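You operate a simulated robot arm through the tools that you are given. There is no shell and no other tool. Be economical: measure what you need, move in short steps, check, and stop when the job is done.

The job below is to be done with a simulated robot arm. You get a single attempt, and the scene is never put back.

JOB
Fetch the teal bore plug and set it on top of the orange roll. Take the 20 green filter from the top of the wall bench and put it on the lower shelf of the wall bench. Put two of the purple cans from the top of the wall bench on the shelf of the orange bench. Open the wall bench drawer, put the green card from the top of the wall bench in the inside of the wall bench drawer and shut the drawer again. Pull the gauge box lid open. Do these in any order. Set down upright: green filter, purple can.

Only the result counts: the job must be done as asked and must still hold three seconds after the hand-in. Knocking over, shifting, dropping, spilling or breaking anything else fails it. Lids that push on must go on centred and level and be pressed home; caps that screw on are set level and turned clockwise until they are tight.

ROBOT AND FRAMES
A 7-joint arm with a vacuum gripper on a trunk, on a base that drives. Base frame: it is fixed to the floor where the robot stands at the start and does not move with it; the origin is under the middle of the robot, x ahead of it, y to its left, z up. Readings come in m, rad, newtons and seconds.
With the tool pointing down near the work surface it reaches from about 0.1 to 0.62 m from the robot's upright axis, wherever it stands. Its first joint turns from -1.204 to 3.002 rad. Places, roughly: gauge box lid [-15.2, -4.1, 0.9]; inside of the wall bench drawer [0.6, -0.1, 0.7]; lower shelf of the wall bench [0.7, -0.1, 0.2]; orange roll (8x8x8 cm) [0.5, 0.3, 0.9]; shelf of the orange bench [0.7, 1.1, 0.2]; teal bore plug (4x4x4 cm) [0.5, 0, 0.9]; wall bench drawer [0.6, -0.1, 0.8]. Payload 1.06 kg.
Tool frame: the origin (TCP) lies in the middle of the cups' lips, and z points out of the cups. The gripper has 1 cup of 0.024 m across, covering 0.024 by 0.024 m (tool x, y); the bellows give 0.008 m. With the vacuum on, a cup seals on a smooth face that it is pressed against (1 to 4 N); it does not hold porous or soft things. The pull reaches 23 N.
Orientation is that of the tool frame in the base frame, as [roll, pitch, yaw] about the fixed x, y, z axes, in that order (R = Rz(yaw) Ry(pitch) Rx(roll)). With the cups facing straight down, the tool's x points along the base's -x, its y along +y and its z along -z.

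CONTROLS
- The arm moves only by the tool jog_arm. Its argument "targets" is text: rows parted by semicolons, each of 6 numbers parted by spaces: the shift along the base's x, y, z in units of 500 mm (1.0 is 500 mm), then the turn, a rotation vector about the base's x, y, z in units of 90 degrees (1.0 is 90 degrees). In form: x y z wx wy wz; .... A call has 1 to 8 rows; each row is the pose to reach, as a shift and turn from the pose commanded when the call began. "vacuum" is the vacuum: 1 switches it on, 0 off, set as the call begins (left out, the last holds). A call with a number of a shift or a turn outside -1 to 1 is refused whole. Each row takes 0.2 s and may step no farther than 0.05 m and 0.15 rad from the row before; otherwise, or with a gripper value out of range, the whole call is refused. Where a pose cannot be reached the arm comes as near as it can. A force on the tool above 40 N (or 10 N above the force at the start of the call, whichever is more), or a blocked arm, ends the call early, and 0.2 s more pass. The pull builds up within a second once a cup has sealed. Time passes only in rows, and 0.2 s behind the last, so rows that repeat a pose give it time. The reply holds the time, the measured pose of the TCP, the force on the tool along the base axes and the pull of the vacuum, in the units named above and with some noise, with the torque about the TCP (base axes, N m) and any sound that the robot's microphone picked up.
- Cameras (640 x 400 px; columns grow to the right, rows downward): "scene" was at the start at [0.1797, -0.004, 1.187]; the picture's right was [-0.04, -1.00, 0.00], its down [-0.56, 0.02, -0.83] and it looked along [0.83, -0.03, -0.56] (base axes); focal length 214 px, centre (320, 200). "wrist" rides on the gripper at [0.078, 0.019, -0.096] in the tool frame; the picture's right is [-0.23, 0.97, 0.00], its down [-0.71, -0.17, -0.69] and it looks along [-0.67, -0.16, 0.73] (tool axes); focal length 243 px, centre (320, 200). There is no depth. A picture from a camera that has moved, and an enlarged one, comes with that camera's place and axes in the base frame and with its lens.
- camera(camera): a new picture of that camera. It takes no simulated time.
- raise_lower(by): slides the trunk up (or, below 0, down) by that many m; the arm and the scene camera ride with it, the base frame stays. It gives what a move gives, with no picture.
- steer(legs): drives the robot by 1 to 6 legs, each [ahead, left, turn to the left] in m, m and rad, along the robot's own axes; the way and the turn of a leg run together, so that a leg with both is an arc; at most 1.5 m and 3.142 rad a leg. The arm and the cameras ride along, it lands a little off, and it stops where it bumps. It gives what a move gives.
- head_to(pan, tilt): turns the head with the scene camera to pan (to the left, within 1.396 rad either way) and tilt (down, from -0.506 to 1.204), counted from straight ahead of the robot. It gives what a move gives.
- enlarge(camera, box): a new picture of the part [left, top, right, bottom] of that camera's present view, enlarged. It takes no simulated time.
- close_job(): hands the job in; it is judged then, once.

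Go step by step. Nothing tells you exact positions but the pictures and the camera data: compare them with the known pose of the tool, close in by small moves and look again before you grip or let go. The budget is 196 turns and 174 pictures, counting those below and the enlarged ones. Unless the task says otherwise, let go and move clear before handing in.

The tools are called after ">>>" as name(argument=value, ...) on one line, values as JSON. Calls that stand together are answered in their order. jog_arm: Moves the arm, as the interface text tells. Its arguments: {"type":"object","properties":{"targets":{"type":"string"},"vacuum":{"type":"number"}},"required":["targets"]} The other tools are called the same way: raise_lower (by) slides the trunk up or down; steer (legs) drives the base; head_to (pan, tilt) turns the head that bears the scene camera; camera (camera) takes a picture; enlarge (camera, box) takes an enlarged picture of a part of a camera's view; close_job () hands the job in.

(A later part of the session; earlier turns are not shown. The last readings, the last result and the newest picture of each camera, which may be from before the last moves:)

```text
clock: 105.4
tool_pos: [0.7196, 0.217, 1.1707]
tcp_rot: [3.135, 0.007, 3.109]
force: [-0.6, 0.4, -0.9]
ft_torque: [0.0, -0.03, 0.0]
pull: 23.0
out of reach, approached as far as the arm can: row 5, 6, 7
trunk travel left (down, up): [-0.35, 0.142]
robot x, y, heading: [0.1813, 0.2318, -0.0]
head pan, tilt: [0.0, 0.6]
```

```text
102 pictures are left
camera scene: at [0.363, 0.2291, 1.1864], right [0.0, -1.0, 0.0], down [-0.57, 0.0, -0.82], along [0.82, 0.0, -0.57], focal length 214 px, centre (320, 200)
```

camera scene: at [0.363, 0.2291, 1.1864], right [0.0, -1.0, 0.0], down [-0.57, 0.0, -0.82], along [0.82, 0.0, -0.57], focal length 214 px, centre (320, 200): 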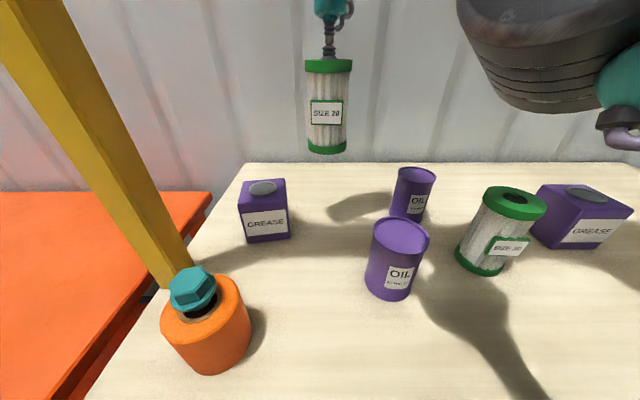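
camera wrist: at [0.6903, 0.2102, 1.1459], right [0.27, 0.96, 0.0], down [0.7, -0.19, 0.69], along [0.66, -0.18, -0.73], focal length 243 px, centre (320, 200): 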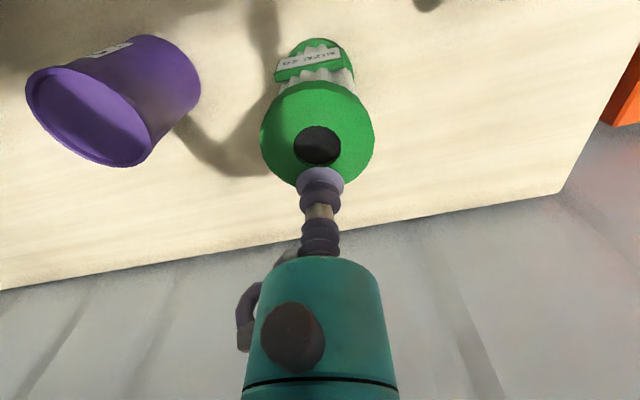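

Backing out with the filter, and moving right to the shelf's middle.

>>> steer(legs=[[-0.6, 0, 0], [0, -0.35, 0]])

>>> raise_lower(by=-0.35)

>>> jog_arm(targets="0 0 -0.09 0 0 0; 0 0 -0.18 0 0 0; 0 0 -0.27 0 0 0; 0 0 -0.36 0 0 0; 0 0 -0.45 0 0 0; 0 0 -0.54 0 0 0; 0 0 -0.63 0 0 0; 0 0 -0.72 0 0 0")

>>> head_to(pan=0, tilt=0.6)

>>> camera(camera="scene")

>>> camera(camera="wrist")

```text
clock: 110.6
tool_pos: [0.1256, -0.1276, 1.1696]
tcp_rot: [3.136, 0.007, 3.114]
force: [-0.9, 0.1, -2.9]
ft_torque: [-0.01, -0.03, -0.03]
pull: 22.3
trunk travel left (down, up): [-0.35, 0.142]
robot x, y, heading: [-0.4085, -0.1199, 0.009]
head pan, tilt: [0.0, 0.6]
```

```text
clock: 114.0
tool_pos: [0.1263, -0.1271, 0.8202]
tcp_rot: [3.133, 0.008, 3.115]
force: [-0.7, -0.4, -2.0]
ft_torque: [0.01, -0.01, 0.0]
pull: 22.6
trunk travel left (down, up): [0.0, 0.492]
robot x, y, heading: [-0.4113, -0.1161, 0.008]
head pan, tilt: [0.0, 0.6]
```

```text
clock: 115.8
tool_pos: [0.1269, -0.1257, 0.4576]
tcp_rot: [3.136, 0.01, 3.116]
force: [-0.5, 0.2, -2.7]
ft_torque: [0.0, 0.0, -0.02]
pull: 22.8
trunk travel left (down, up): [0.0, 0.492]
robot x, y, heading: [-0.4127, -0.1211, 0.003]
head pan, tilt: [0.0, 0.6]
```

```text
clock: 116.4
tool_pos: [0.1265, -0.1258, 0.4595]
tcp_rot: [3.135, 0.009, 3.114]
force: [0.0, -0.3, -2.1]
ft_torque: [-0.03, 0.0, 0.0]
pull: 23.2
trunk travel left (down, up): [0.0, 0.492]
robot x, y, heading: [-0.41, -0.1161, 0.007]
head pan, tilt: [0.0, 0.6]
```

```text
101 pictures are left
camera scene: at [-0.1326, -0.1176, 0.8325], right [0.01, -1.0, 0.0], down [-0.57, 0.0, -0.82], along [0.82, 0.01, -0.57], focal length 214 px, centre (320, 200)
```

scene: 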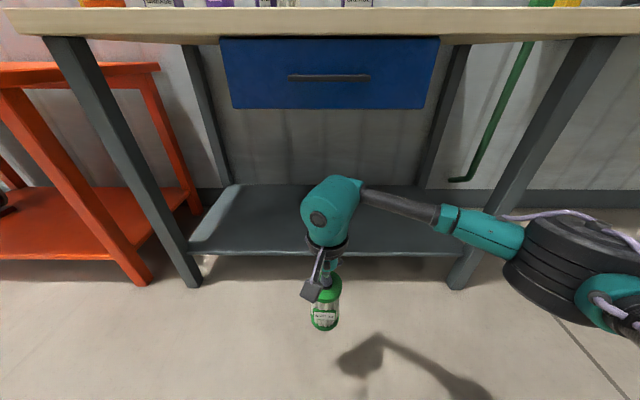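

```text
100 pictures are left
camera wrist: at [0.0484, -0.1062, 0.5533], right [0.26, 0.97, 0.01], down [0.7, -0.19, 0.69], along [0.67, -0.17, -0.72], focal length 243 px, centre (320, 200)
```

wrist: 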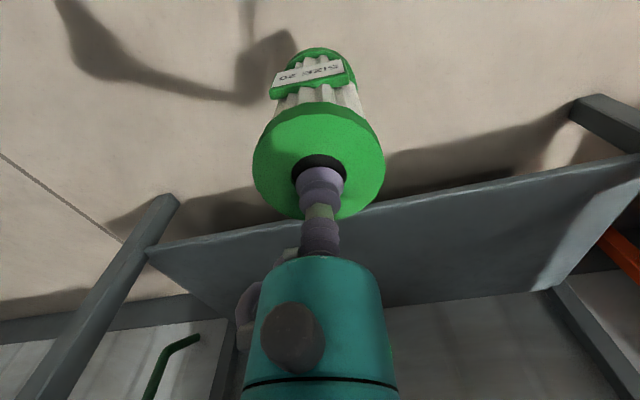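

Lowering slightly, then driving in so the filter goes over the shelf.

>>> jog_arm(targets="0 0 -0.05 0 0.006 0; 0 0 -0.1 0 0.006 0; 0 0 -0.1 0 0.006 0")

>>> steer(legs=[[0.25, 0, -0.005]])

>>> camera(camera="scene")

>>> camera(camera="wrist")

```text
clock: 117.2
tool_pos: [0.1282, -0.1268, 0.4103]
tcp_rot: [3.134, 0.002, 3.116]
force: [-0.7, 0.4, -2.0]
ft_torque: [0.0, 0.0, 0.02]
pull: 23.0
trunk travel left (down, up): [0.0, 0.492]
robot x, y, heading: [-0.4074, -0.1192, 0.002]
head pan, tilt: [0.0, 0.6]
```

```text
clock: 119.0
tool_pos: [0.3736, -0.1258, 0.4095]
tcp_rot: [3.135, 0.001, 3.115]
force: [0.5, 0.6, -2.2]
ft_torque: [-0.02, -0.01, -0.01]
pull: 23.2
trunk travel left (down, up): [0.0, 0.492]
robot x, y, heading: [-0.1622, -0.1183, 0.005]
head pan, tilt: [0.0, 0.6]
```

```text
99 pictures are left
camera scene: at [0.1135, -0.1166, 0.8326], right [0.01, -1.0, 0.0], down [-0.56, 0.0, -0.83], along [0.83, 0.0, -0.56], focal length 214 px, centre (320, 200)
```

scene: 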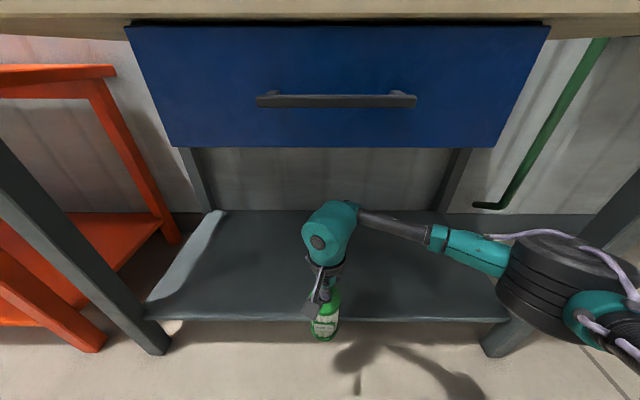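

```text
98 pictures are left
camera wrist: at [0.2966, -0.1052, 0.5049], right [0.26, 0.97, 0.01], down [0.7, -0.2, 0.68], along [0.66, -0.17, -0.73], focal length 243 px, centre (320, 200)
```

wrist: 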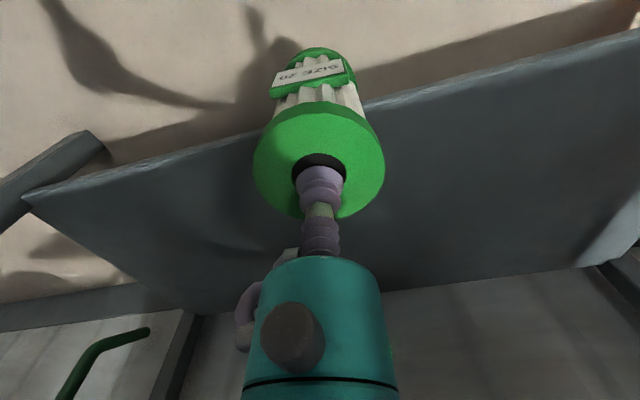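

>>> steer(legs=[[0.14, 0, 0]])

>>> jog_arm(targets="0.05 0 0 0 0 0; 0.09 0 0 0 0 0; 0.09 0 -0.05 0 0 0; 0.09 0 -0.1 0 0 0")

>>> camera(camera="scene")

>>> camera(camera="wrist")

```text
clock: 120.4
tool_pos: [0.5135, -0.1255, 0.4104]
tcp_rot: [3.133, 0.0, 3.113]
force: [-0.8, -0.2, -3.1]
ft_torque: [0.02, 0.04, 0.01]
pull: 22.9
trunk travel left (down, up): [0.0, 0.492]
robot x, y, heading: [-0.0229, -0.1186, 0.004]
head pan, tilt: [0.0, 0.6]
```

```text
clock: 121.4
tool_pos: [0.5584, -0.1235, 0.3605]
tcp_rot: [3.134, 0.0, 3.113]
force: [0.2, -0.2, -2.6]
ft_torque: [-0.04, 0.03, 0.02]
pull: 22.7
trunk travel left (down, up): [0.0, 0.492]
robot x, y, heading: [-0.0203, -0.1177, 0.01]
head pan, tilt: [0.0, 0.6]
```

```text
97 pictures are left
camera scene: at [0.2542, -0.116, 0.8326], right [0.0, -1.0, 0.0], down [-0.56, 0.0, -0.83], along [0.83, 0.0, -0.56], focal length 214 px, centre (320, 200)
```

scene: 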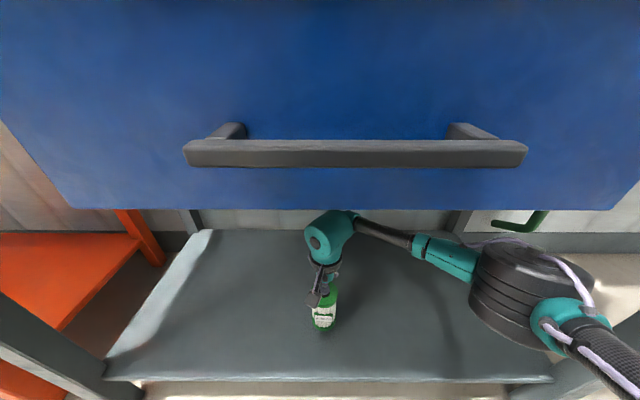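

```text
96 pictures are left
camera wrist: at [0.4815, -0.1043, 0.4547], right [0.26, 0.96, 0.01], down [0.7, -0.2, 0.68], along [0.66, -0.17, -0.73], focal length 243 px, centre (320, 200)
```

wrist: 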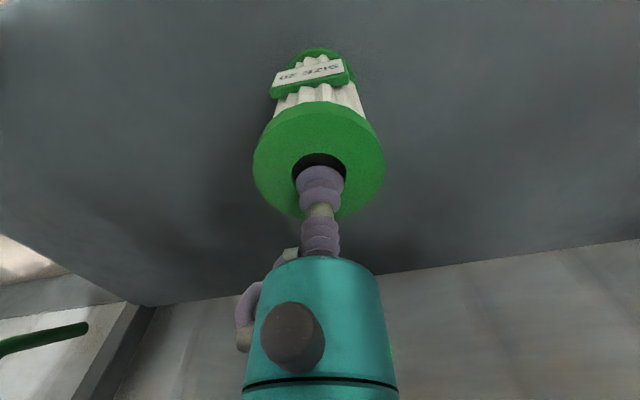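

Over the shelf with clear room. Lowering slowly to contact.

>>> jog_arm(targets="0 0 -0.02 0 0 0; 0 0 -0.035 0 0 0; 0 0 -0.05 0 0 0; 0 0 -0.06 0 0 0; 0 0 -0.07 0 0 0; 0 0 -0.08 0 0 0; 0 0 -0.088 0 0 0; 0 0 -0.088 0 0 0")

>>> enlarge(camera="scene", box=[240, 240, 400, 340])

```text
clock: 123.2
tool_pos: [0.559, -0.1257, 0.3188]
tcp_rot: [3.133, 0.003, 3.115]
force: [2.8, -3.6, 20.1]
ft_torque: [0.01, 0.04, 0.0]
pull: 23.0
trunk travel left (down, up): [0.0, 0.492]
robot x, y, heading: [-0.0221, -0.1143, 0.005]
head pan, tilt: [0.0, 0.6]
```

```text
4.00 times, centred on (320, 290) of scene
camera zoom: at [0.2533, -0.1161, 0.8329], right [0.0, -1.0, 0.0], down [-0.56, 0.0, -0.83], along [0.83, 0.0, -0.56], focal length 858 px, centre (320, -160)
```

zoom: 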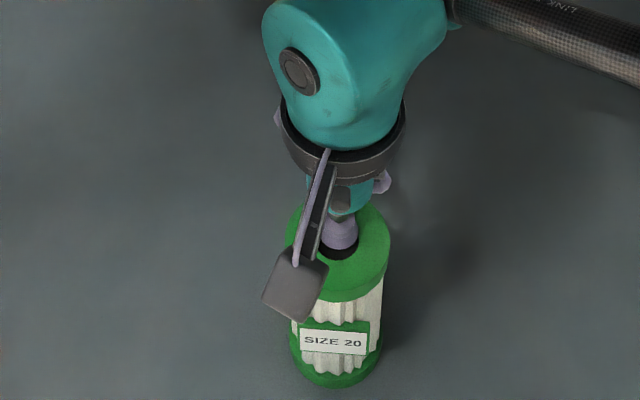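

Standing on the shelf. Easing, releasing and lifting off.

>>> jog_arm(targets="0 0 0.006 0 0 0; 0 0 0.008 0 0 0; 0 0 0.008 0 0 0; 0 0 0.008 0 0 0; 0 0 0.008 0 0 0; 0 0 0.02 0 0 0; 0 0 0.06 0 0 0; 0 0 0.12 0 0 0", vacuum=0)

>>> camera(camera="scene")

```text
clock: 125.0
tool_pos: [0.5581, -0.125, 0.3765]
tcp_rot: [3.134, -0.002, 3.113]
force: [-0.2, -0.7, -0.5]
ft_torque: [0.0, -0.01, 0.0]
pull: 0.0
trunk travel left (down, up): [0.0, 0.492]
robot x, y, heading: [-0.0224, -0.1163, -0.0]
head pan, tilt: [0.0, 0.6]
```

```text
94 pictures are left
camera scene: at [0.2542, -0.116, 0.8326], right [0.0, -1.0, 0.0], down [-0.56, 0.0, -0.83], along [0.83, 0.0, -0.56], focal length 214 px, centre (320, 200)
```

scene: 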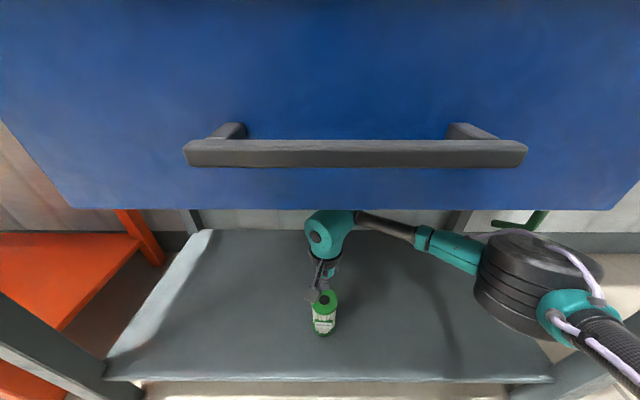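

Filter is upright on the shelf. Backing out and raising.

>>> jog_arm(targets="0 0 0.05 0 0 0; 0 0 0.08 0 0 0")

>>> steer(legs=[[-0.42, 0, 0]])

>>> raise_lower(by=0.35)

>>> jog_arm(targets="0 0 0.09 0 0 0; 0 0 0.18 0 0 0; 0 0 0.27 0 0 0; 0 0 0.36 0 0 0; 0 0 0.45 0 0 0; 0 0 0.54 0 0 0; 0 0 0.63 0 0 0; 0 0 0.7 0 0 0")

>>> camera(camera="scene")

```text
clock: 125.6
tool_pos: [0.5583, -0.1262, 0.4167]
tcp_rot: [3.134, -0.002, 3.113]
force: [0.2, 0.3, -0.5]
ft_torque: [0.0, -0.01, -0.02]
pull: 0.0
trunk travel left (down, up): [0.0, 0.492]
robot x, y, heading: [-0.0218, -0.1163, 0.006]
head pan, tilt: [0.0, 0.6]
```

```text
clock: 128.1
tool_pos: [0.1412, -0.1277, 0.4179]
tcp_rot: [3.135, 0.0, 3.112]
force: [0.7, -0.1, -0.6]
ft_torque: [0.02, -0.01, 0.0]
pull: 0.0
trunk travel left (down, up): [0.0, 0.492]
robot x, y, heading: [-0.4429, -0.1191, -0.001]
head pan, tilt: [0.0, 0.6]
```

```text
clock: 131.6
tool_pos: [0.1419, -0.1283, 0.766]
tcp_rot: [3.135, 0.0, 3.114]
force: [0.0, 0.1, 0.1]
ft_torque: [-0.01, -0.01, 0.0]
pull: 0.0
trunk travel left (down, up): [-0.35, 0.142]
robot x, y, heading: [-0.4408, -0.1186, 0.001]
head pan, tilt: [0.0, 0.6]
```

```text
clock: 133.3
tool_pos: [0.133, -0.1297, 1.1033]
tcp_rot: [3.136, 0.002, 3.117]
force: [-0.3, -0.3, -0.4]
ft_torque: [0.01, -0.04, -0.01]
pull: 0.1
out of reach, approached as far as the arm can: row 8
trunk travel left (down, up): [-0.35, 0.142]
robot x, y, heading: [-0.4409, -0.1184, -0.001]
head pan, tilt: [0.0, 0.6]
```

```text
93 pictures are left
camera scene: at [-0.2601, -0.1188, 1.1863], right [0.0, -1.0, 0.0], down [-0.57, 0.0, -0.82], along [0.82, 0.0, -0.57], focal length 214 px, centre (320, 200)
```

scene: 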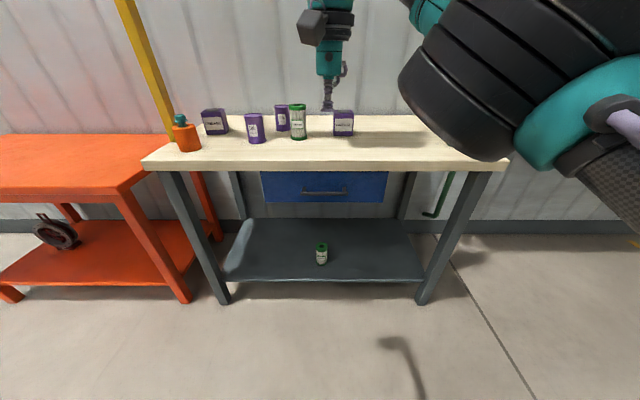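

Now the near OIL can at about (0.564, 0.126). Driving to it.

>>> steer(legs=[[0, 0.26, 0], [0.44, 0, 0]])

>>> camera(camera="wrist")

>>> camera(camera="scene")

```text
clock: 137.5
tool_pos: [0.5715, 0.1334, 1.1034]
tcp_rot: [3.135, 0.002, 3.115]
force: [1.2, -0.1, 0.7]
ft_torque: [-0.01, 0.02, 0.01]
pull: 0.0
trunk travel left (down, up): [-0.35, 0.142]
robot x, y, heading: [-0.0012, 0.1483, 0.001]
head pan, tilt: [0.0, 0.6]
```

```text
92 pictures are left
camera wrist: at [0.4953, 0.1535, 1.1974], right [0.26, 0.97, 0.01], down [0.7, -0.19, 0.69], along [0.66, -0.17, -0.73], focal length 243 px, centre (320, 200)
```

wrist: 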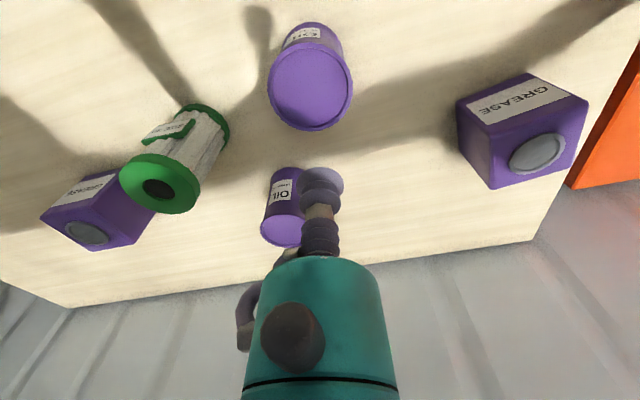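

```text
91 pictures are left
camera scene: at [0.1793, 0.1439, 1.1863], right [0.0, -1.0, 0.0], down [-0.57, 0.0, -0.82], along [0.82, 0.0, -0.57], focal length 214 px, centre (320, 200)
```

scene: 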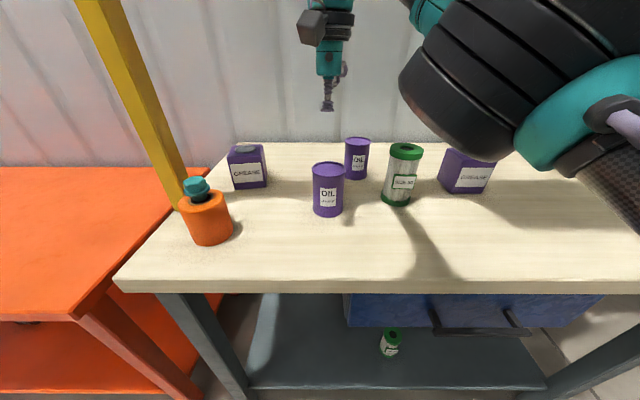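

>>> jog_arm(targets="-0.008 -0.005 -0.07 0 0 0; -0.015 -0.009 -0.14 0 0 0; -0.015 -0.009 -0.18 0 0 0; -0.015 -0.009 -0.18 0 0 0", vacuum=1)

>>> camera(camera="wrist")

>>> enlarge(camera="scene", box=[260, 100, 420, 200])

```text
clock: 138.5
tool_pos: [0.5646, 0.1281, 1.0131]
tcp_rot: [3.133, 0.003, 3.115]
force: [-0.1, -0.5, 0.6]
ft_torque: [0.0, -0.01, -0.01]
pull: 0.0
trunk travel left (down, up): [-0.35, 0.142]
robot x, y, heading: [-0.0029, 0.145, 0.004]
head pan, tilt: [0.0, 0.6]
```

```text
90 pictures are left
camera wrist: at [0.4873, 0.1489, 1.108], right [0.26, 0.97, 0.01], down [0.7, -0.19, 0.69], along [0.66, -0.17, -0.73], focal length 243 px, centre (320, 200)
```

wrist: 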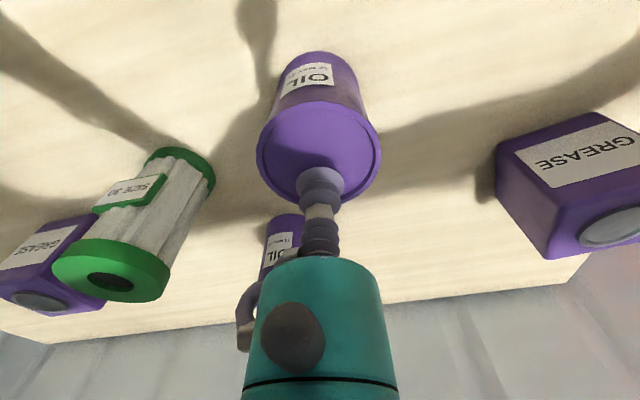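

```text
4.00 times, centred on (340, 150) of scene
camera zoom: at [0.179, 0.1439, 1.1864], right [0.0, -1.0, 0.0], down [-0.56, 0.0, -0.83], along [0.83, 0.0, -0.56], focal length 858 px, centre (240, 400)
```

zoom: 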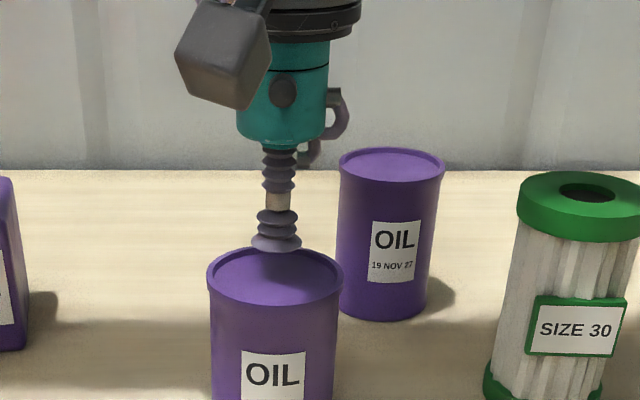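

>>> jog_arm(targets="0 0 -0.025 0 0 0; 0 0 -0.035 0 0 0; 0 0 -0.042 0 0 0; 0 0 -0.049 0 0 0; 0 0 -0.056 0 0 0; 0 0 -0.063 0 0 0; 0 0 -0.07 0 0 0; 0 0 -0.07 0 0 0")

```text
clock: 139.7
tool_pos: [0.5639, 0.1275, 0.9899]
tcp_rot: [3.129, 0.012, 3.114]
force: [3.0, -2.8, 10.7]
ft_torque: [-0.06, 0.17, 0.1]
pull: 22.8
trunk travel left (down, up): [-0.35, 0.142]
robot x, y, heading: [-0.0018, 0.142, 0.004]
head pan, tilt: [0.0, 0.6]
stopped in row 5: the force on the tool passed its limit (the readings are from after the stop); the commanded pose is now the measured one
```

Sealed. Lifting.

>>> jog_arm(targets="0 0 0.02 0 0 0; 0 0 0.06 0 0 0; 0 0 0.13 0 0 0; 0 0 0.2 0 0 0; -0.03 0 0.22 0 0 0")

>>> camera(camera="scene")

```text
clock: 140.9
tool_pos: [0.5494, 0.1291, 1.0992]
tcp_rot: [3.133, 0.01, 3.117]
force: [0.2, 0.5, -4.3]
ft_torque: [0.03, 0.0, 0.02]
pull: 22.9
trunk travel left (down, up): [-0.35, 0.142]
robot x, y, heading: [-0.0001, 0.142, 0.004]
head pan, tilt: [0.0, 0.6]
```

```text
88 pictures are left
camera scene: at [0.1792, 0.1437, 1.1864], right [0.0, -1.0, 0.0], down [-0.56, 0.0, -0.83], along [0.83, 0.0, -0.56], focal length 214 px, centre (320, 200)
```

scene: 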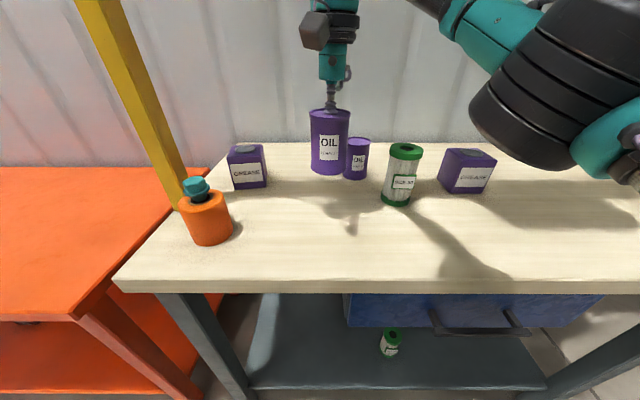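

Backing off and driving left in front of the orange bench.

>>> steer(legs=[[-0.47, 0, 0], [0, 1.08, 0]])

>>> camera(camera="scene")

```text
clock: 148.8
tool_pos: [0.0881, 1.1962, 1.0993]
tcp_rot: [3.132, 0.008, 3.095]
force: [0.8, 0.5, -3.5]
ft_torque: [-0.01, 0.0, 0.01]
pull: 22.9
trunk travel left (down, up): [-0.35, 0.142]
robot x, y, heading: [-0.4589, 1.2204, -0.017]
head pan, tilt: [0.0, 0.6]
```

```text
87 pictures are left
camera scene: at [-0.2824, 1.2176, 1.1864], right [-0.02, -1.0, 0.0], down [-0.57, 0.01, -0.82], along [0.82, -0.01, -0.57], focal length 214 px, centre (320, 200)
```

scene: 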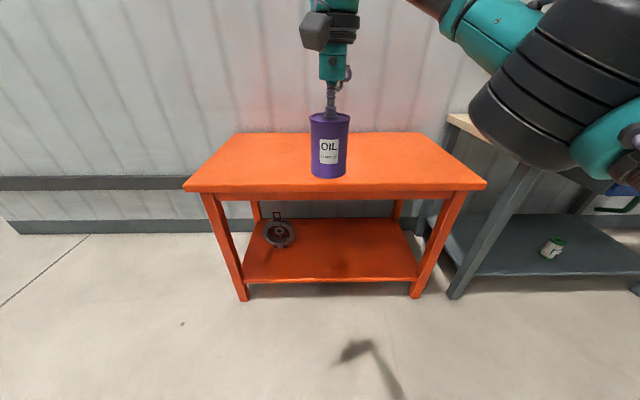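

The shelf is free in the middle; the wheel-like part sits back left. Lowering the arm.

>>> raise_lower(by=-0.35)

>>> jog_arm(targets="0 0 -0.09 0 0 0; 0 0 -0.18 0 0 0; 0 0 -0.27 0 0 0; 0 0 -0.36 0 0 0; 0 0 -0.45 0 0 0; 0 0 -0.54 0 0 0; 0 0 -0.63 0 0 0; 0 0 -0.72 0 0.006 0")

>>> steer(legs=[[0, 0, 0.017], [0.2, 0, 0]])

>>> camera(camera="scene")

>>> camera(camera="wrist")

```text
clock: 152.3
tool_pos: [0.089, 1.1957, 0.7481]
tcp_rot: [3.13, 0.008, 3.095]
force: [0.3, 0.2, -2.9]
ft_torque: [-0.02, -0.03, 0.04]
pull: 22.7
trunk travel left (down, up): [0.0, 0.492]
robot x, y, heading: [-0.4618, 1.2195, -0.015]
head pan, tilt: [0.0, 0.6]
```

```text
clock: 154.1
tool_pos: [0.0899, 1.194, 0.3882]
tcp_rot: [3.132, 0.0, 3.093]
force: [-0.4, 0.7, -4.0]
ft_torque: [-0.01, -0.03, 0.02]
pull: 22.7
trunk travel left (down, up): [0.0, 0.492]
robot x, y, heading: [-0.4608, 1.2224, -0.014]
head pan, tilt: [0.0, 0.6]
```

```text
clock: 156.0
tool_pos: [0.2836, 1.2067, 0.3884]
tcp_rot: [3.132, -0.001, 3.116]
force: [-0.2, 0.8, -3.4]
ft_torque: [-0.03, 0.0, 0.05]
pull: 23.0
trunk travel left (down, up): [0.0, 0.492]
robot x, y, heading: [-0.2669, 1.2202, 0.006]
head pan, tilt: [0.0, 0.6]
```

```text
86 pictures are left
camera scene: at [0.0107, 1.2219, 0.8325], right [0.0, -1.0, 0.0], down [-0.57, 0.0, -0.82], along [0.82, 0.0, -0.57], focal length 214 px, centre (320, 200)
```

scene: 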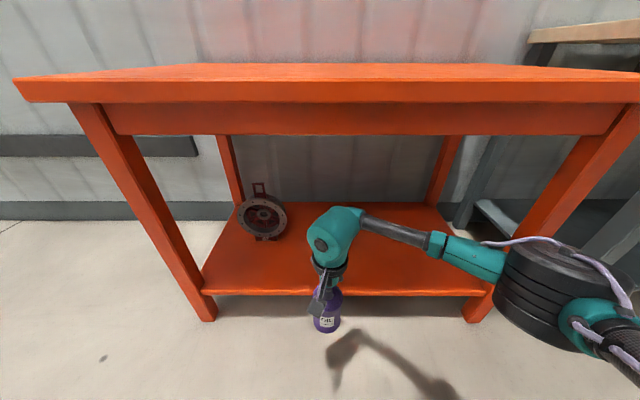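

```text
85 pictures are left
camera wrist: at [0.2074, 1.226, 0.4837], right [0.26, 0.97, 0.01], down [0.7, -0.2, 0.68], along [0.66, -0.17, -0.73], focal length 243 px, centre (320, 200)
```

wrist: 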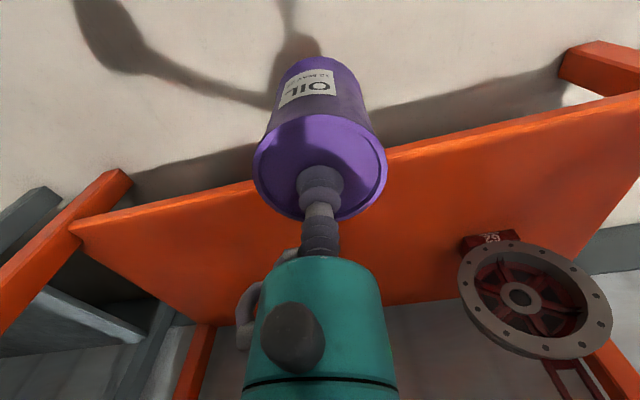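

Clear. Driving the can in over the shelf.

>>> steer(legs=[[0.22, 0, 0]])

>>> jog_arm(targets="0.05 0 0 0 0 0; 0.1 0 0 0 0 0; 0.1 0 -0.06 0 0 0; 0.1 0 -0.12 0 0 0")

>>> camera(camera="scene")

```text
clock: 157.7
tool_pos: [0.4996, 1.2062, 0.3887]
tcp_rot: [3.132, -0.002, 3.114]
force: [-0.1, -0.3, -2.7]
ft_torque: [0.0, -0.03, 0.0]
pull: 23.0
trunk travel left (down, up): [0.0, 0.492]
robot x, y, heading: [-0.0495, 1.2179, -0.001]
head pan, tilt: [0.0, 0.6]
```

```text
clock: 158.7
tool_pos: [0.5503, 1.2066, 0.3279]
tcp_rot: [3.13, 0.0, 3.114]
force: [-0.6, -0.1, -3.4]
ft_torque: [-0.02, 0.01, 0.0]
pull: 23.0
trunk travel left (down, up): [0.0, 0.492]
robot x, y, heading: [-0.0444, 1.2193, 0.004]
head pan, tilt: [0.0, 0.6]
```

```text
84 pictures are left
camera scene: at [0.2269, 1.2221, 0.8325], right [0.0, -1.0, 0.0], down [-0.57, 0.0, -0.82], along [0.82, 0.0, -0.57], focal length 214 px, centre (320, 200)
```

scene: 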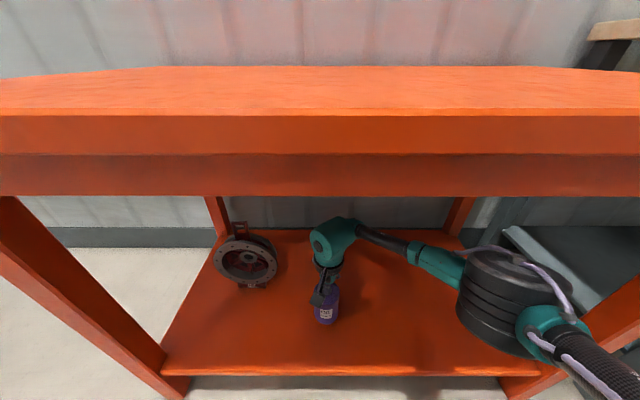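

Lowering to contact (expected near TCP z ≈ 0.295).

>>> jog_arm(targets="0 0 -0.02 0 0 0; 0 0 -0.035 0 0 0; 0 0 -0.045 0 0 0; 0 0 -0.055 0 0 0; 0 0 -0.063 0 0 0; 0 0 -0.071 0 0 0; 0 0 -0.079 0 0 0; 0 0 -0.079 0 0 0")

>>> enlarge(camera="scene", box=[240, 240, 400, 340])

```text
clock: 160.5
tool_pos: [0.5506, 1.2058, 0.2897]
tcp_rot: [3.132, -0.001, 3.113]
force: [0.0, -0.2, -3.7]
ft_torque: [0.01, -0.01, 0.0]
pull: 22.7
trunk travel left (down, up): [0.0, 0.492]
robot x, y, heading: [-0.0505, 1.2181, 0.002]
head pan, tilt: [0.0, 0.6]
```

```text
4.00 times, centred on (320, 290) of scene
camera zoom: at [0.2269, 1.2221, 0.8325], right [0.0, -1.0, 0.0], down [-0.57, 0.0, -0.82], along [0.82, 0.0, -0.57], focal length 858 px, centre (320, -160)
```

zoom: 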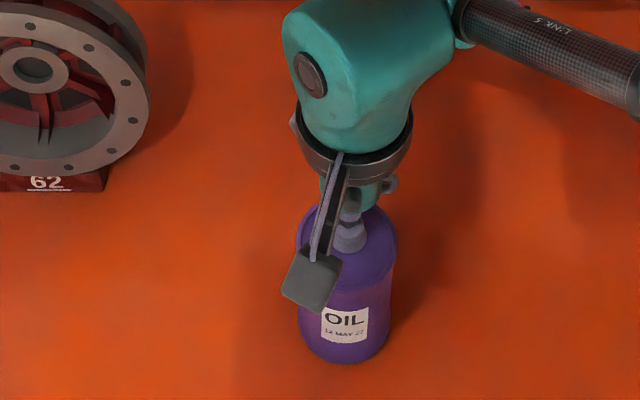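

>>> jog_arm(targets="0 0 -0.008 0 0 0; 0 0 -0.016 0 0 0; 0 0 -0.024 0 0 0; 0 0 -0.032 0 0 0; 0 0 -0.04 0 0 0; 0 0 -0.048 0 0 0; 0 0 -0.056 0 0 0; 0 0 -0.064 0 0 0")

```text
clock: 161.6
tool_pos: [0.5529, 1.2062, 0.2755]
tcp_rot: [3.126, 0.005, 3.112]
force: [-5.3, -3.7, 19.9]
ft_torque: [-0.03, -0.04, -0.03]
pull: 23.3
trunk travel left (down, up): [0.0, 0.492]
robot x, y, heading: [-0.0536, 1.2273, 0.003]
head pan, tilt: [0.0, 0.6]
stopped in row 5: the force on the tool passed its limit (the readings are from after the stop); the commanded pose is now the measured one
```

On the shelf. Releasing and lifting off.

>>> jog_arm(targets="0 0 0.006 0 0 0; 0 0 0.008 0 0 0; 0 0 0.008 0 0 0; 0 0 0.008 0 0 0; 0 0 0.008 0 0 0; 0 0 0.02 0 0 0; 0 0 0.08 0 0 0; 0 0 0.17 0 0 0", vacuum=0)

>>> camera(camera="scene")

```text
clock: 163.4
tool_pos: [0.5514, 1.2065, 0.358]
tcp_rot: [3.128, 0.001, 3.113]
force: [-0.7, 0.3, 0.3]
ft_torque: [0.0, -0.01, -0.02]
pull: 0.1
trunk travel left (down, up): [0.0, 0.492]
robot x, y, heading: [-0.0521, 1.2219, 0.005]
head pan, tilt: [0.0, 0.6]
```

```text
82 pictures are left
camera scene: at [0.2268, 1.222, 0.8326], right [0.0, -1.0, 0.0], down [-0.56, 0.0, -0.83], along [0.83, 0.0, -0.56], focal length 214 px, centre (320, 200)
```

scene: 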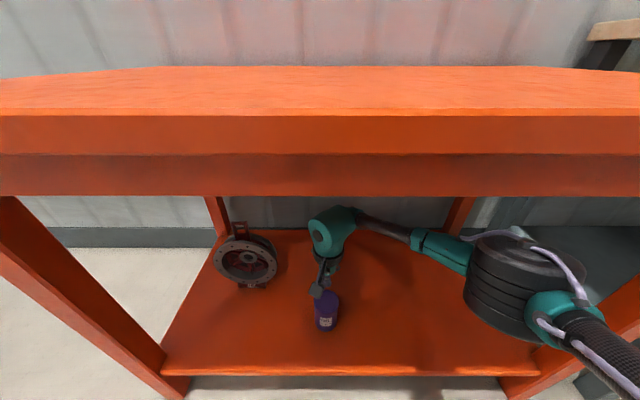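

Upright. Going back for the far can.

>>> jog_arm(targets="0 0 0.06 0 0 0; 0 0 0.1 0 0 0")

>>> steer(legs=[[-0.42, 0, 0], [0, -1.17, 0]])

>>> raise_lower(by=0.35)

>>> jog_arm(targets="0 0 0.09 0 0 0; -0.01 0 0.18 0 0 0; -0.02 0 0.27 0 0 0; -0.03 0 0.36 0 0 0; -0.04 0 0.45 0 0 0; -0.05 0 0.54 0 0 0; -0.06 0 0.63 0 0 0; -0.07 0 0.7 0 0 0")

>>> camera(camera="scene")

```text
clock: 164.0
tool_pos: [0.551, 1.2079, 0.4076]
tcp_rot: [3.127, 0.0, 3.112]
force: [0.0, 0.4, 0.4]
ft_torque: [0.05, 0.02, 0.02]
pull: 0.0
trunk travel left (down, up): [0.0, 0.492]
robot x, y, heading: [-0.0517, 1.2192, 0.007]
head pan, tilt: [0.0, 0.6]
```

```text
clock: 172.2
tool_pos: [0.1505, 0.0555, 0.4075]
tcp_rot: [3.128, 0.002, -3.138]
force: [0.0, -1.1, 0.1]
ft_torque: [0.02, 0.01, 0.01]
pull: 0.0
trunk travel left (down, up): [0.0, 0.492]
robot x, y, heading: [-0.4532, 0.0543, 0.029]
head pan, tilt: [0.0, 0.6]
```

```text
clock: 175.6
tool_pos: [0.1509, 0.0554, 0.7572]
tcp_rot: [3.128, 0.0, -3.139]
force: [-0.6, -0.2, 0.2]
ft_torque: [0.0, 0.01, 0.01]
pull: 0.1
trunk travel left (down, up): [-0.35, 0.142]
robot x, y, heading: [-0.4535, 0.0527, 0.032]
head pan, tilt: [0.0, 0.6]
```

```text
clock: 177.4
tool_pos: [0.114, 0.055, 1.107]
tcp_rot: [3.129, 0.0, -3.138]
force: [0.4, 0.6, -0.1]
ft_torque: [-0.02, -0.01, 0.03]
pull: 0.0
trunk travel left (down, up): [-0.35, 0.142]
robot x, y, heading: [-0.4533, 0.0523, 0.035]
head pan, tilt: [0.0, 0.6]
```

```text
81 pictures are left
camera scene: at [-0.273, 0.0574, 1.1864], right [0.03, -1.0, 0.0], down [-0.56, -0.02, -0.83], along [0.82, 0.03, -0.56], focal length 214 px, centre (320, 200)
```

scene: 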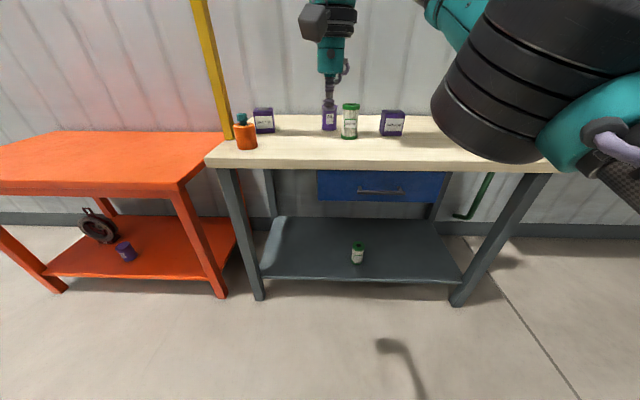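

>>> steer(legs=[[0, 0, -0.03], [0.6, 0, 0]])

>>> camera(camera="wrist")

>>> camera(camera="scene")

```text
clock: 181.2
tool_pos: [0.7138, 0.0362, 1.1062]
tcp_rot: [3.128, 0.001, 3.108]
force: [0.5, 0.0, 0.4]
ft_torque: [-0.01, 0.0, -0.02]
pull: 0.0
trunk travel left (down, up): [-0.35, 0.142]
robot x, y, heading: [0.1452, 0.0512, -0.006]
head pan, tilt: [0.0, 0.6]
```

```text
80 pictures are left
camera wrist: at [0.6372, 0.0559, 1.201], right [0.27, 0.96, 0.01], down [0.7, -0.2, 0.68], along [0.66, -0.17, -0.73], focal length 243 px, centre (320, 200)
```

wrist: 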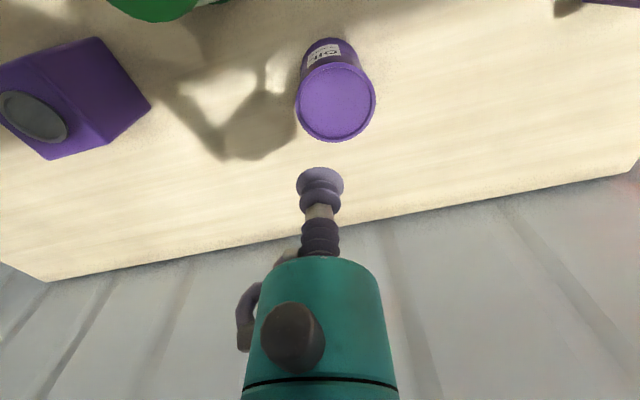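

```text
79 pictures are left
camera scene: at [0.3271, 0.0507, 1.1864], right [0.0, -1.0, 0.0], down [-0.57, 0.0, -0.82], along [0.82, 0.0, -0.57], focal length 214 px, centre (320, 200)
```

scene: 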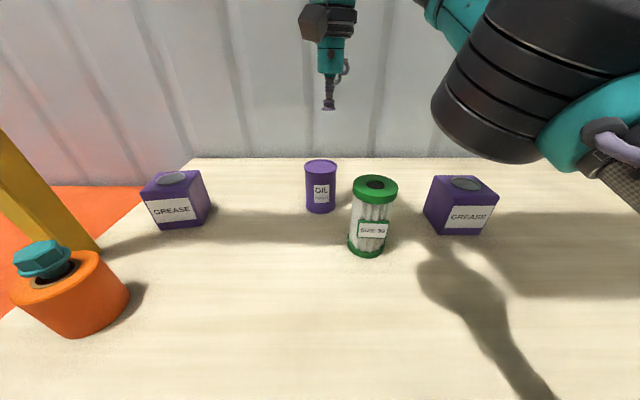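

>>> jog_arm(targets="0.01 0.014 -0.07 0.004 0 0; 0.018 0.028 -0.14 0.008 0 0; 0.018 0.028 -0.14 0.008 0 0", vacuum=1)

>>> camera(camera="wrist")

>>> enlarge(camera="scene", box=[240, 90, 400, 190])

```text
clock: 181.9
tool_pos: [0.7233, 0.0496, 1.0369]
tcp_rot: [3.116, 0.002, 3.109]
force: [0.8, 0.3, -0.2]
ft_torque: [0.02, -0.04, -0.02]
pull: 0.0
trunk travel left (down, up): [-0.35, 0.142]
robot x, y, heading: [0.1483, 0.0501, -0.003]
head pan, tilt: [0.0, 0.6]
```

```text
78 pictures are left
camera wrist: at [0.6454, 0.0684, 1.1321], right [0.27, 0.96, 0.03], down [0.7, -0.21, 0.68], along [0.66, -0.16, -0.73], focal length 243 px, centre (320, 200)
```

wrist: 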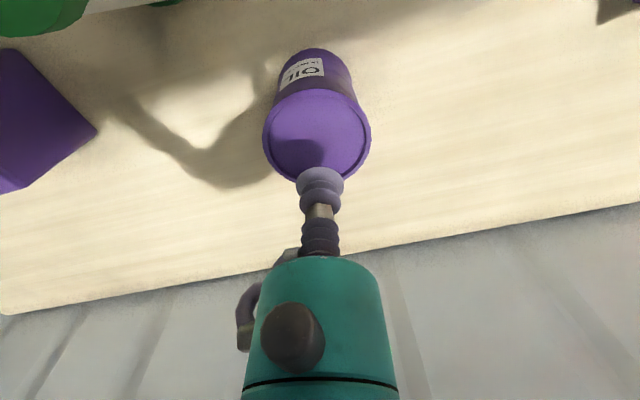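

```text
4.00 times, centred on (320, 140) of scene
camera zoom: at [0.3268, 0.0507, 1.1864], right [0.0, -1.0, 0.0], down [-0.56, 0.0, -0.83], along [0.83, 0.0, -0.56], focal length 858 px, centre (320, 440)
```

zoom: 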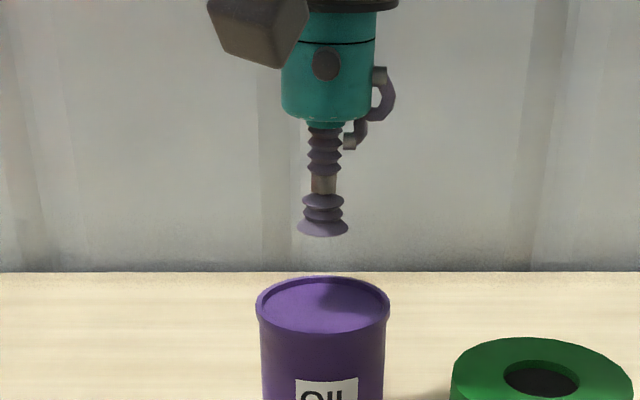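

>>> jog_arm(targets="0 0 -0.05 -0.016 0 0; 0 0 -0.07 -0.016 0 0; -0.002 0 -0.082 -0.016 0 0; -0.002 0 -0.089 -0.016 0 0; -0.002 0 -0.096 -0.016 0 0; -0.002 0 -0.103 -0.016 0 0; -0.002 0 -0.11 -0.016 0 0; -0.002 0 -0.117 -0.016 0 0")

```text
clock: 183.4
tool_pos: [0.7214, 0.0482, 0.9898]
tcp_rot: [3.135, 0.009, 3.106]
force: [1.6, -1.0, 11.5]
ft_torque: [-0.03, 0.19, 0.07]
pull: 23.3
trunk travel left (down, up): [-0.35, 0.142]
robot x, y, heading: [0.1494, 0.0529, -0.002]
head pan, tilt: [0.0, 0.6]
stopped in row 7: the force on the tool passed its limit (the readings are from after the stop); the commanded pose is now the measured one
```

Sealed. Lifting and backing out.

>>> jog_arm(targets="0 0 0.02 0 0 0; 0 0.01 0.08 0 0 0; 0 0.03 0.15 0 0 0; -0.02 0.05 0.22 0 0 0; -0.04 0.06 0.28 0 0 0")

>>> camera(camera="scene")

```text
clock: 184.6
tool_pos: [0.7014, 0.0787, 1.1267]
tcp_rot: [3.128, 0.052, 3.122]
force: [0.5, 0.7, -3.5]
ft_torque: [-0.03, -0.03, -0.01]
pull: 22.8
out of reach, approached as far as the arm can: row 4, 5
trunk travel left (down, up): [-0.35, 0.142]
robot x, y, heading: [0.1514, 0.0524, -0.002]
head pan, tilt: [0.0, 0.6]
```

```text
76 pictures are left
camera scene: at [0.3259, 0.0509, 1.1866], right [0.0, -1.0, 0.0], down [-0.56, 0.0, -0.83], along [0.83, 0.0, -0.56], focal length 214 px, centre (320, 200)
```

scene: 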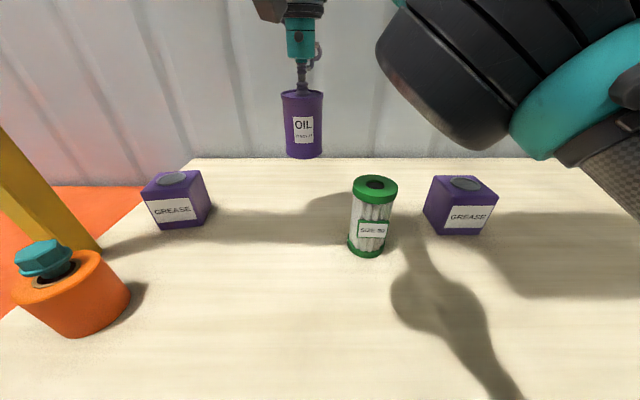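

Backing out and driving to the orange bench.

>>> steer(legs=[[-0.62, 0, 0], [0, 1.24, 0]])

>>> raise_lower(by=-0.35)

>>> jog_arm(targets="0 0 -0.09 0 0.02 0; 0 0 -0.18 0 0.033 0; 0 0 -0.27 0 0.033 0; 0 0 -0.36 0 0.033 0; 0 0 -0.45 0 0.033 0; 0 0 -0.54 0 0.033 0; 0 0 -0.63 0 0.033 0; 0 0 -0.72 0 0.033 0")

>>> camera(camera="scene")

```text
clock: 194.0
tool_pos: [0.0807, 1.3328, 1.1269]
tcp_rot: [3.125, 0.051, 3.121]
force: [-0.5, -0.6, -3.0]
ft_torque: [0.0, -0.03, 0.03]
pull: 23.1
trunk travel left (down, up): [-0.35, 0.142]
robot x, y, heading: [-0.4738, 1.3058, 0.002]
head pan, tilt: [0.0, 0.6]
```

```text
clock: 197.4
tool_pos: [0.0813, 1.3328, 0.7758]
tcp_rot: [3.125, 0.055, 3.123]
force: [0.3, 0.6, -3.8]
ft_torque: [0.0, -0.02, 0.02]
pull: 23.1
trunk travel left (down, up): [0.0, 0.492]
robot x, y, heading: [-0.4739, 1.305, 0.001]
head pan, tilt: [0.0, 0.6]
```

```text
clock: 199.2
tool_pos: [0.0811, 1.3328, 0.414]
tcp_rot: [3.125, 0.001, 3.122]
force: [0.3, 0.3, -3.7]
ft_torque: [0.01, -0.03, -0.03]
pull: 23.4
trunk travel left (down, up): [0.0, 0.492]
robot x, y, heading: [-0.4745, 1.308, 0.007]
head pan, tilt: [0.0, 0.6]
```

```text
75 pictures are left
camera scene: at [-0.1955, 1.3045, 0.8326], right [0.0, -1.0, 0.0], down [-0.57, 0.0, -0.82], along [0.82, 0.0, -0.57], focal length 214 px, centre (320, 200)
```

scene: 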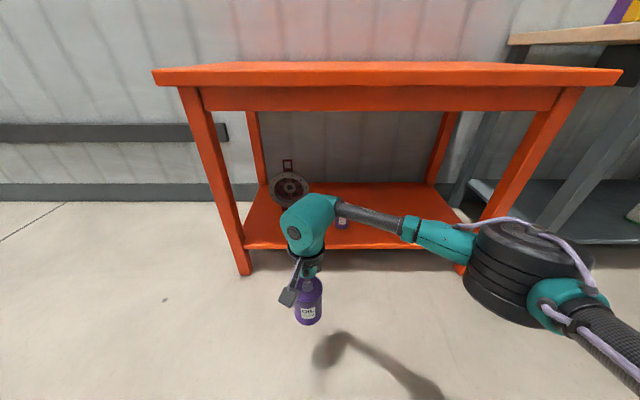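

>>> steer(legs=[[0.42, 0, 0]])

>>> jog_arm(targets="0.05 0 -0.02 0 0 0; 0.09 0 -0.06 0 0 0; 0.09 0 -0.12 0 0 0; 0.09 0 -0.18 0 0 0")

>>> camera(camera="scene")

>>> camera(camera="wrist")

```text
clock: 201.8
tool_pos: [0.5111, 1.3415, 0.4152]
tcp_rot: [3.127, 0.001, 3.136]
force: [-0.6, 0.8, -3.2]
ft_torque: [-0.04, -0.03, -0.02]
pull: 22.5
trunk travel left (down, up): [0.0, 0.492]
robot x, y, heading: [-0.0467, 1.3071, 0.011]
head pan, tilt: [0.0, 0.6]
```

```text
clock: 202.8
tool_pos: [0.5567, 1.3415, 0.3255]
tcp_rot: [3.129, 0.001, 3.135]
force: [-0.5, 0.6, -3.0]
ft_torque: [-0.02, 0.0, 0.05]
pull: 22.3
trunk travel left (down, up): [0.0, 0.492]
robot x, y, heading: [-0.0492, 1.3073, 0.012]
head pan, tilt: [0.0, 0.6]
```

```text
74 pictures are left
camera scene: at [0.2342, 1.3106, 0.8325], right [0.01, -1.0, 0.0], down [-0.57, -0.01, -0.82], along [0.82, 0.01, -0.57], focal length 214 px, centre (320, 200)
```

scene: 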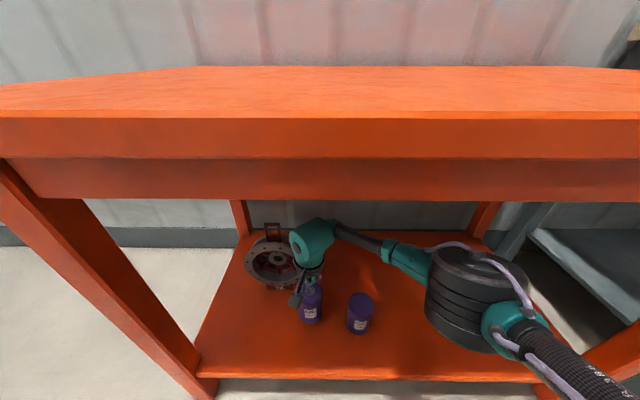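

```text
73 pictures are left
camera wrist: at [0.4791, 1.3595, 0.4205], right [0.24, 0.97, 0.01], down [0.71, -0.19, 0.68], along [0.67, -0.15, -0.73], focal length 243 px, centre (320, 200)
```

wrist: 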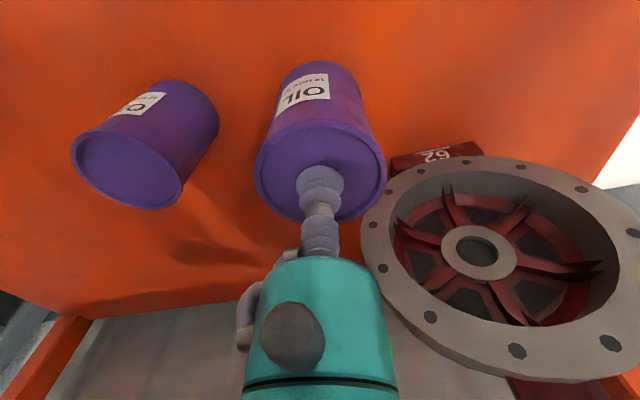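

Clear of the wheel; I'll shift 1.5 cm away from it for margin and lower to contact.

>>> jog_arm(targets="-0.03 -0.03 -0.02 0 0 0; -0.03 -0.03 -0.05 0 0 0; -0.03 -0.03 -0.065 0 0 0; -0.03 -0.03 -0.075 0 0 0; -0.03 -0.03 -0.084 0 0 0; -0.03 -0.03 -0.092 0 0 0; -0.03 -0.03 -0.1 0 0 0; -0.03 -0.03 -0.108 0 0 0")

>>> enlarge(camera="scene", box=[240, 240, 400, 340])

```text
clock: 204.6
tool_pos: [0.5423, 1.3281, 0.2765]
tcp_rot: [3.122, 0.005, 3.132]
force: [-5.0, -3.7, 19.3]
ft_torque: [-0.01, -0.1, -0.03]
pull: 22.7
trunk travel left (down, up): [0.0, 0.492]
robot x, y, heading: [-0.046, 1.3085, 0.009]
head pan, tilt: [0.0, 0.6]
stopped in row 8: the force on the tool passed its limit (the readings are from after the stop); the commanded pose is now the measured one
```

```text
4.00 times, centred on (320, 290) of scene
camera zoom: at [0.2328, 1.3102, 0.833], right [0.01, -1.0, 0.0], down [-0.56, -0.01, -0.83], along [0.83, 0.01, -0.56], focal length 858 px, centre (320, -160)
```

zoom: 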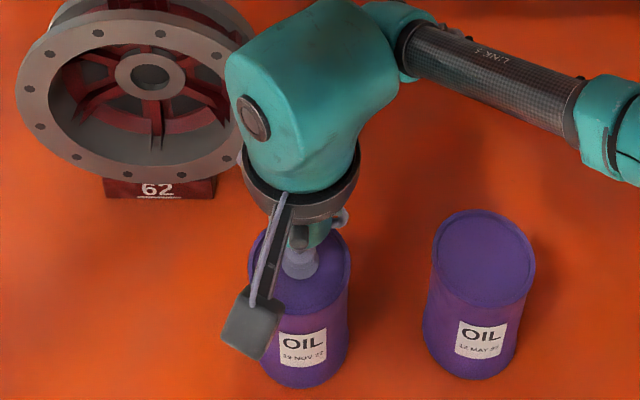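

>>> jog_arm(targets="0 0 0.006 0 0 0; 0 0 0.008 0 0 0; 0 0 0.008 0 0 0; 0 0 0.008 0 0 0; 0 0 0.008 0 0 0; 0 0 0.02 0 0 0; 0 0 0.1 0 0 0; 0 0 0.2 0 0 0", vacuum=0)

>>> camera(camera="scene")

```text
clock: 206.4
tool_pos: [0.5403, 1.3286, 0.3736]
tcp_rot: [3.125, 0.002, 3.136]
force: [0.6, -0.3, -0.3]
ft_torque: [0.0, -0.03, 0.01]
pull: 0.0
trunk travel left (down, up): [0.0, 0.492]
robot x, y, heading: [-0.0477, 1.3103, 0.012]
head pan, tilt: [0.0, 0.6]
```

```text
71 pictures are left
camera scene: at [0.2341, 1.3104, 0.8326], right [0.01, -1.0, 0.0], down [-0.56, -0.01, -0.83], along [0.82, 0.01, -0.56], focal length 214 px, centre (320, 200)
```

scene: 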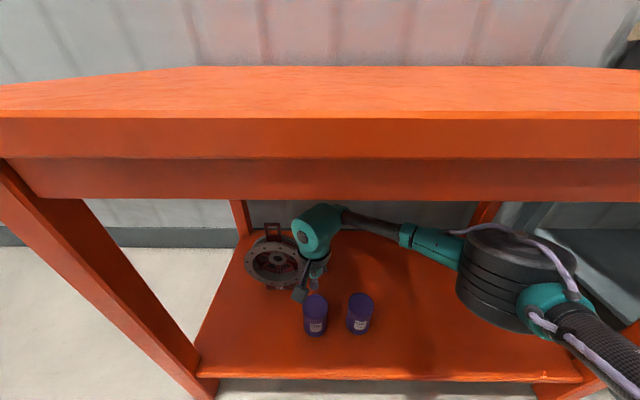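

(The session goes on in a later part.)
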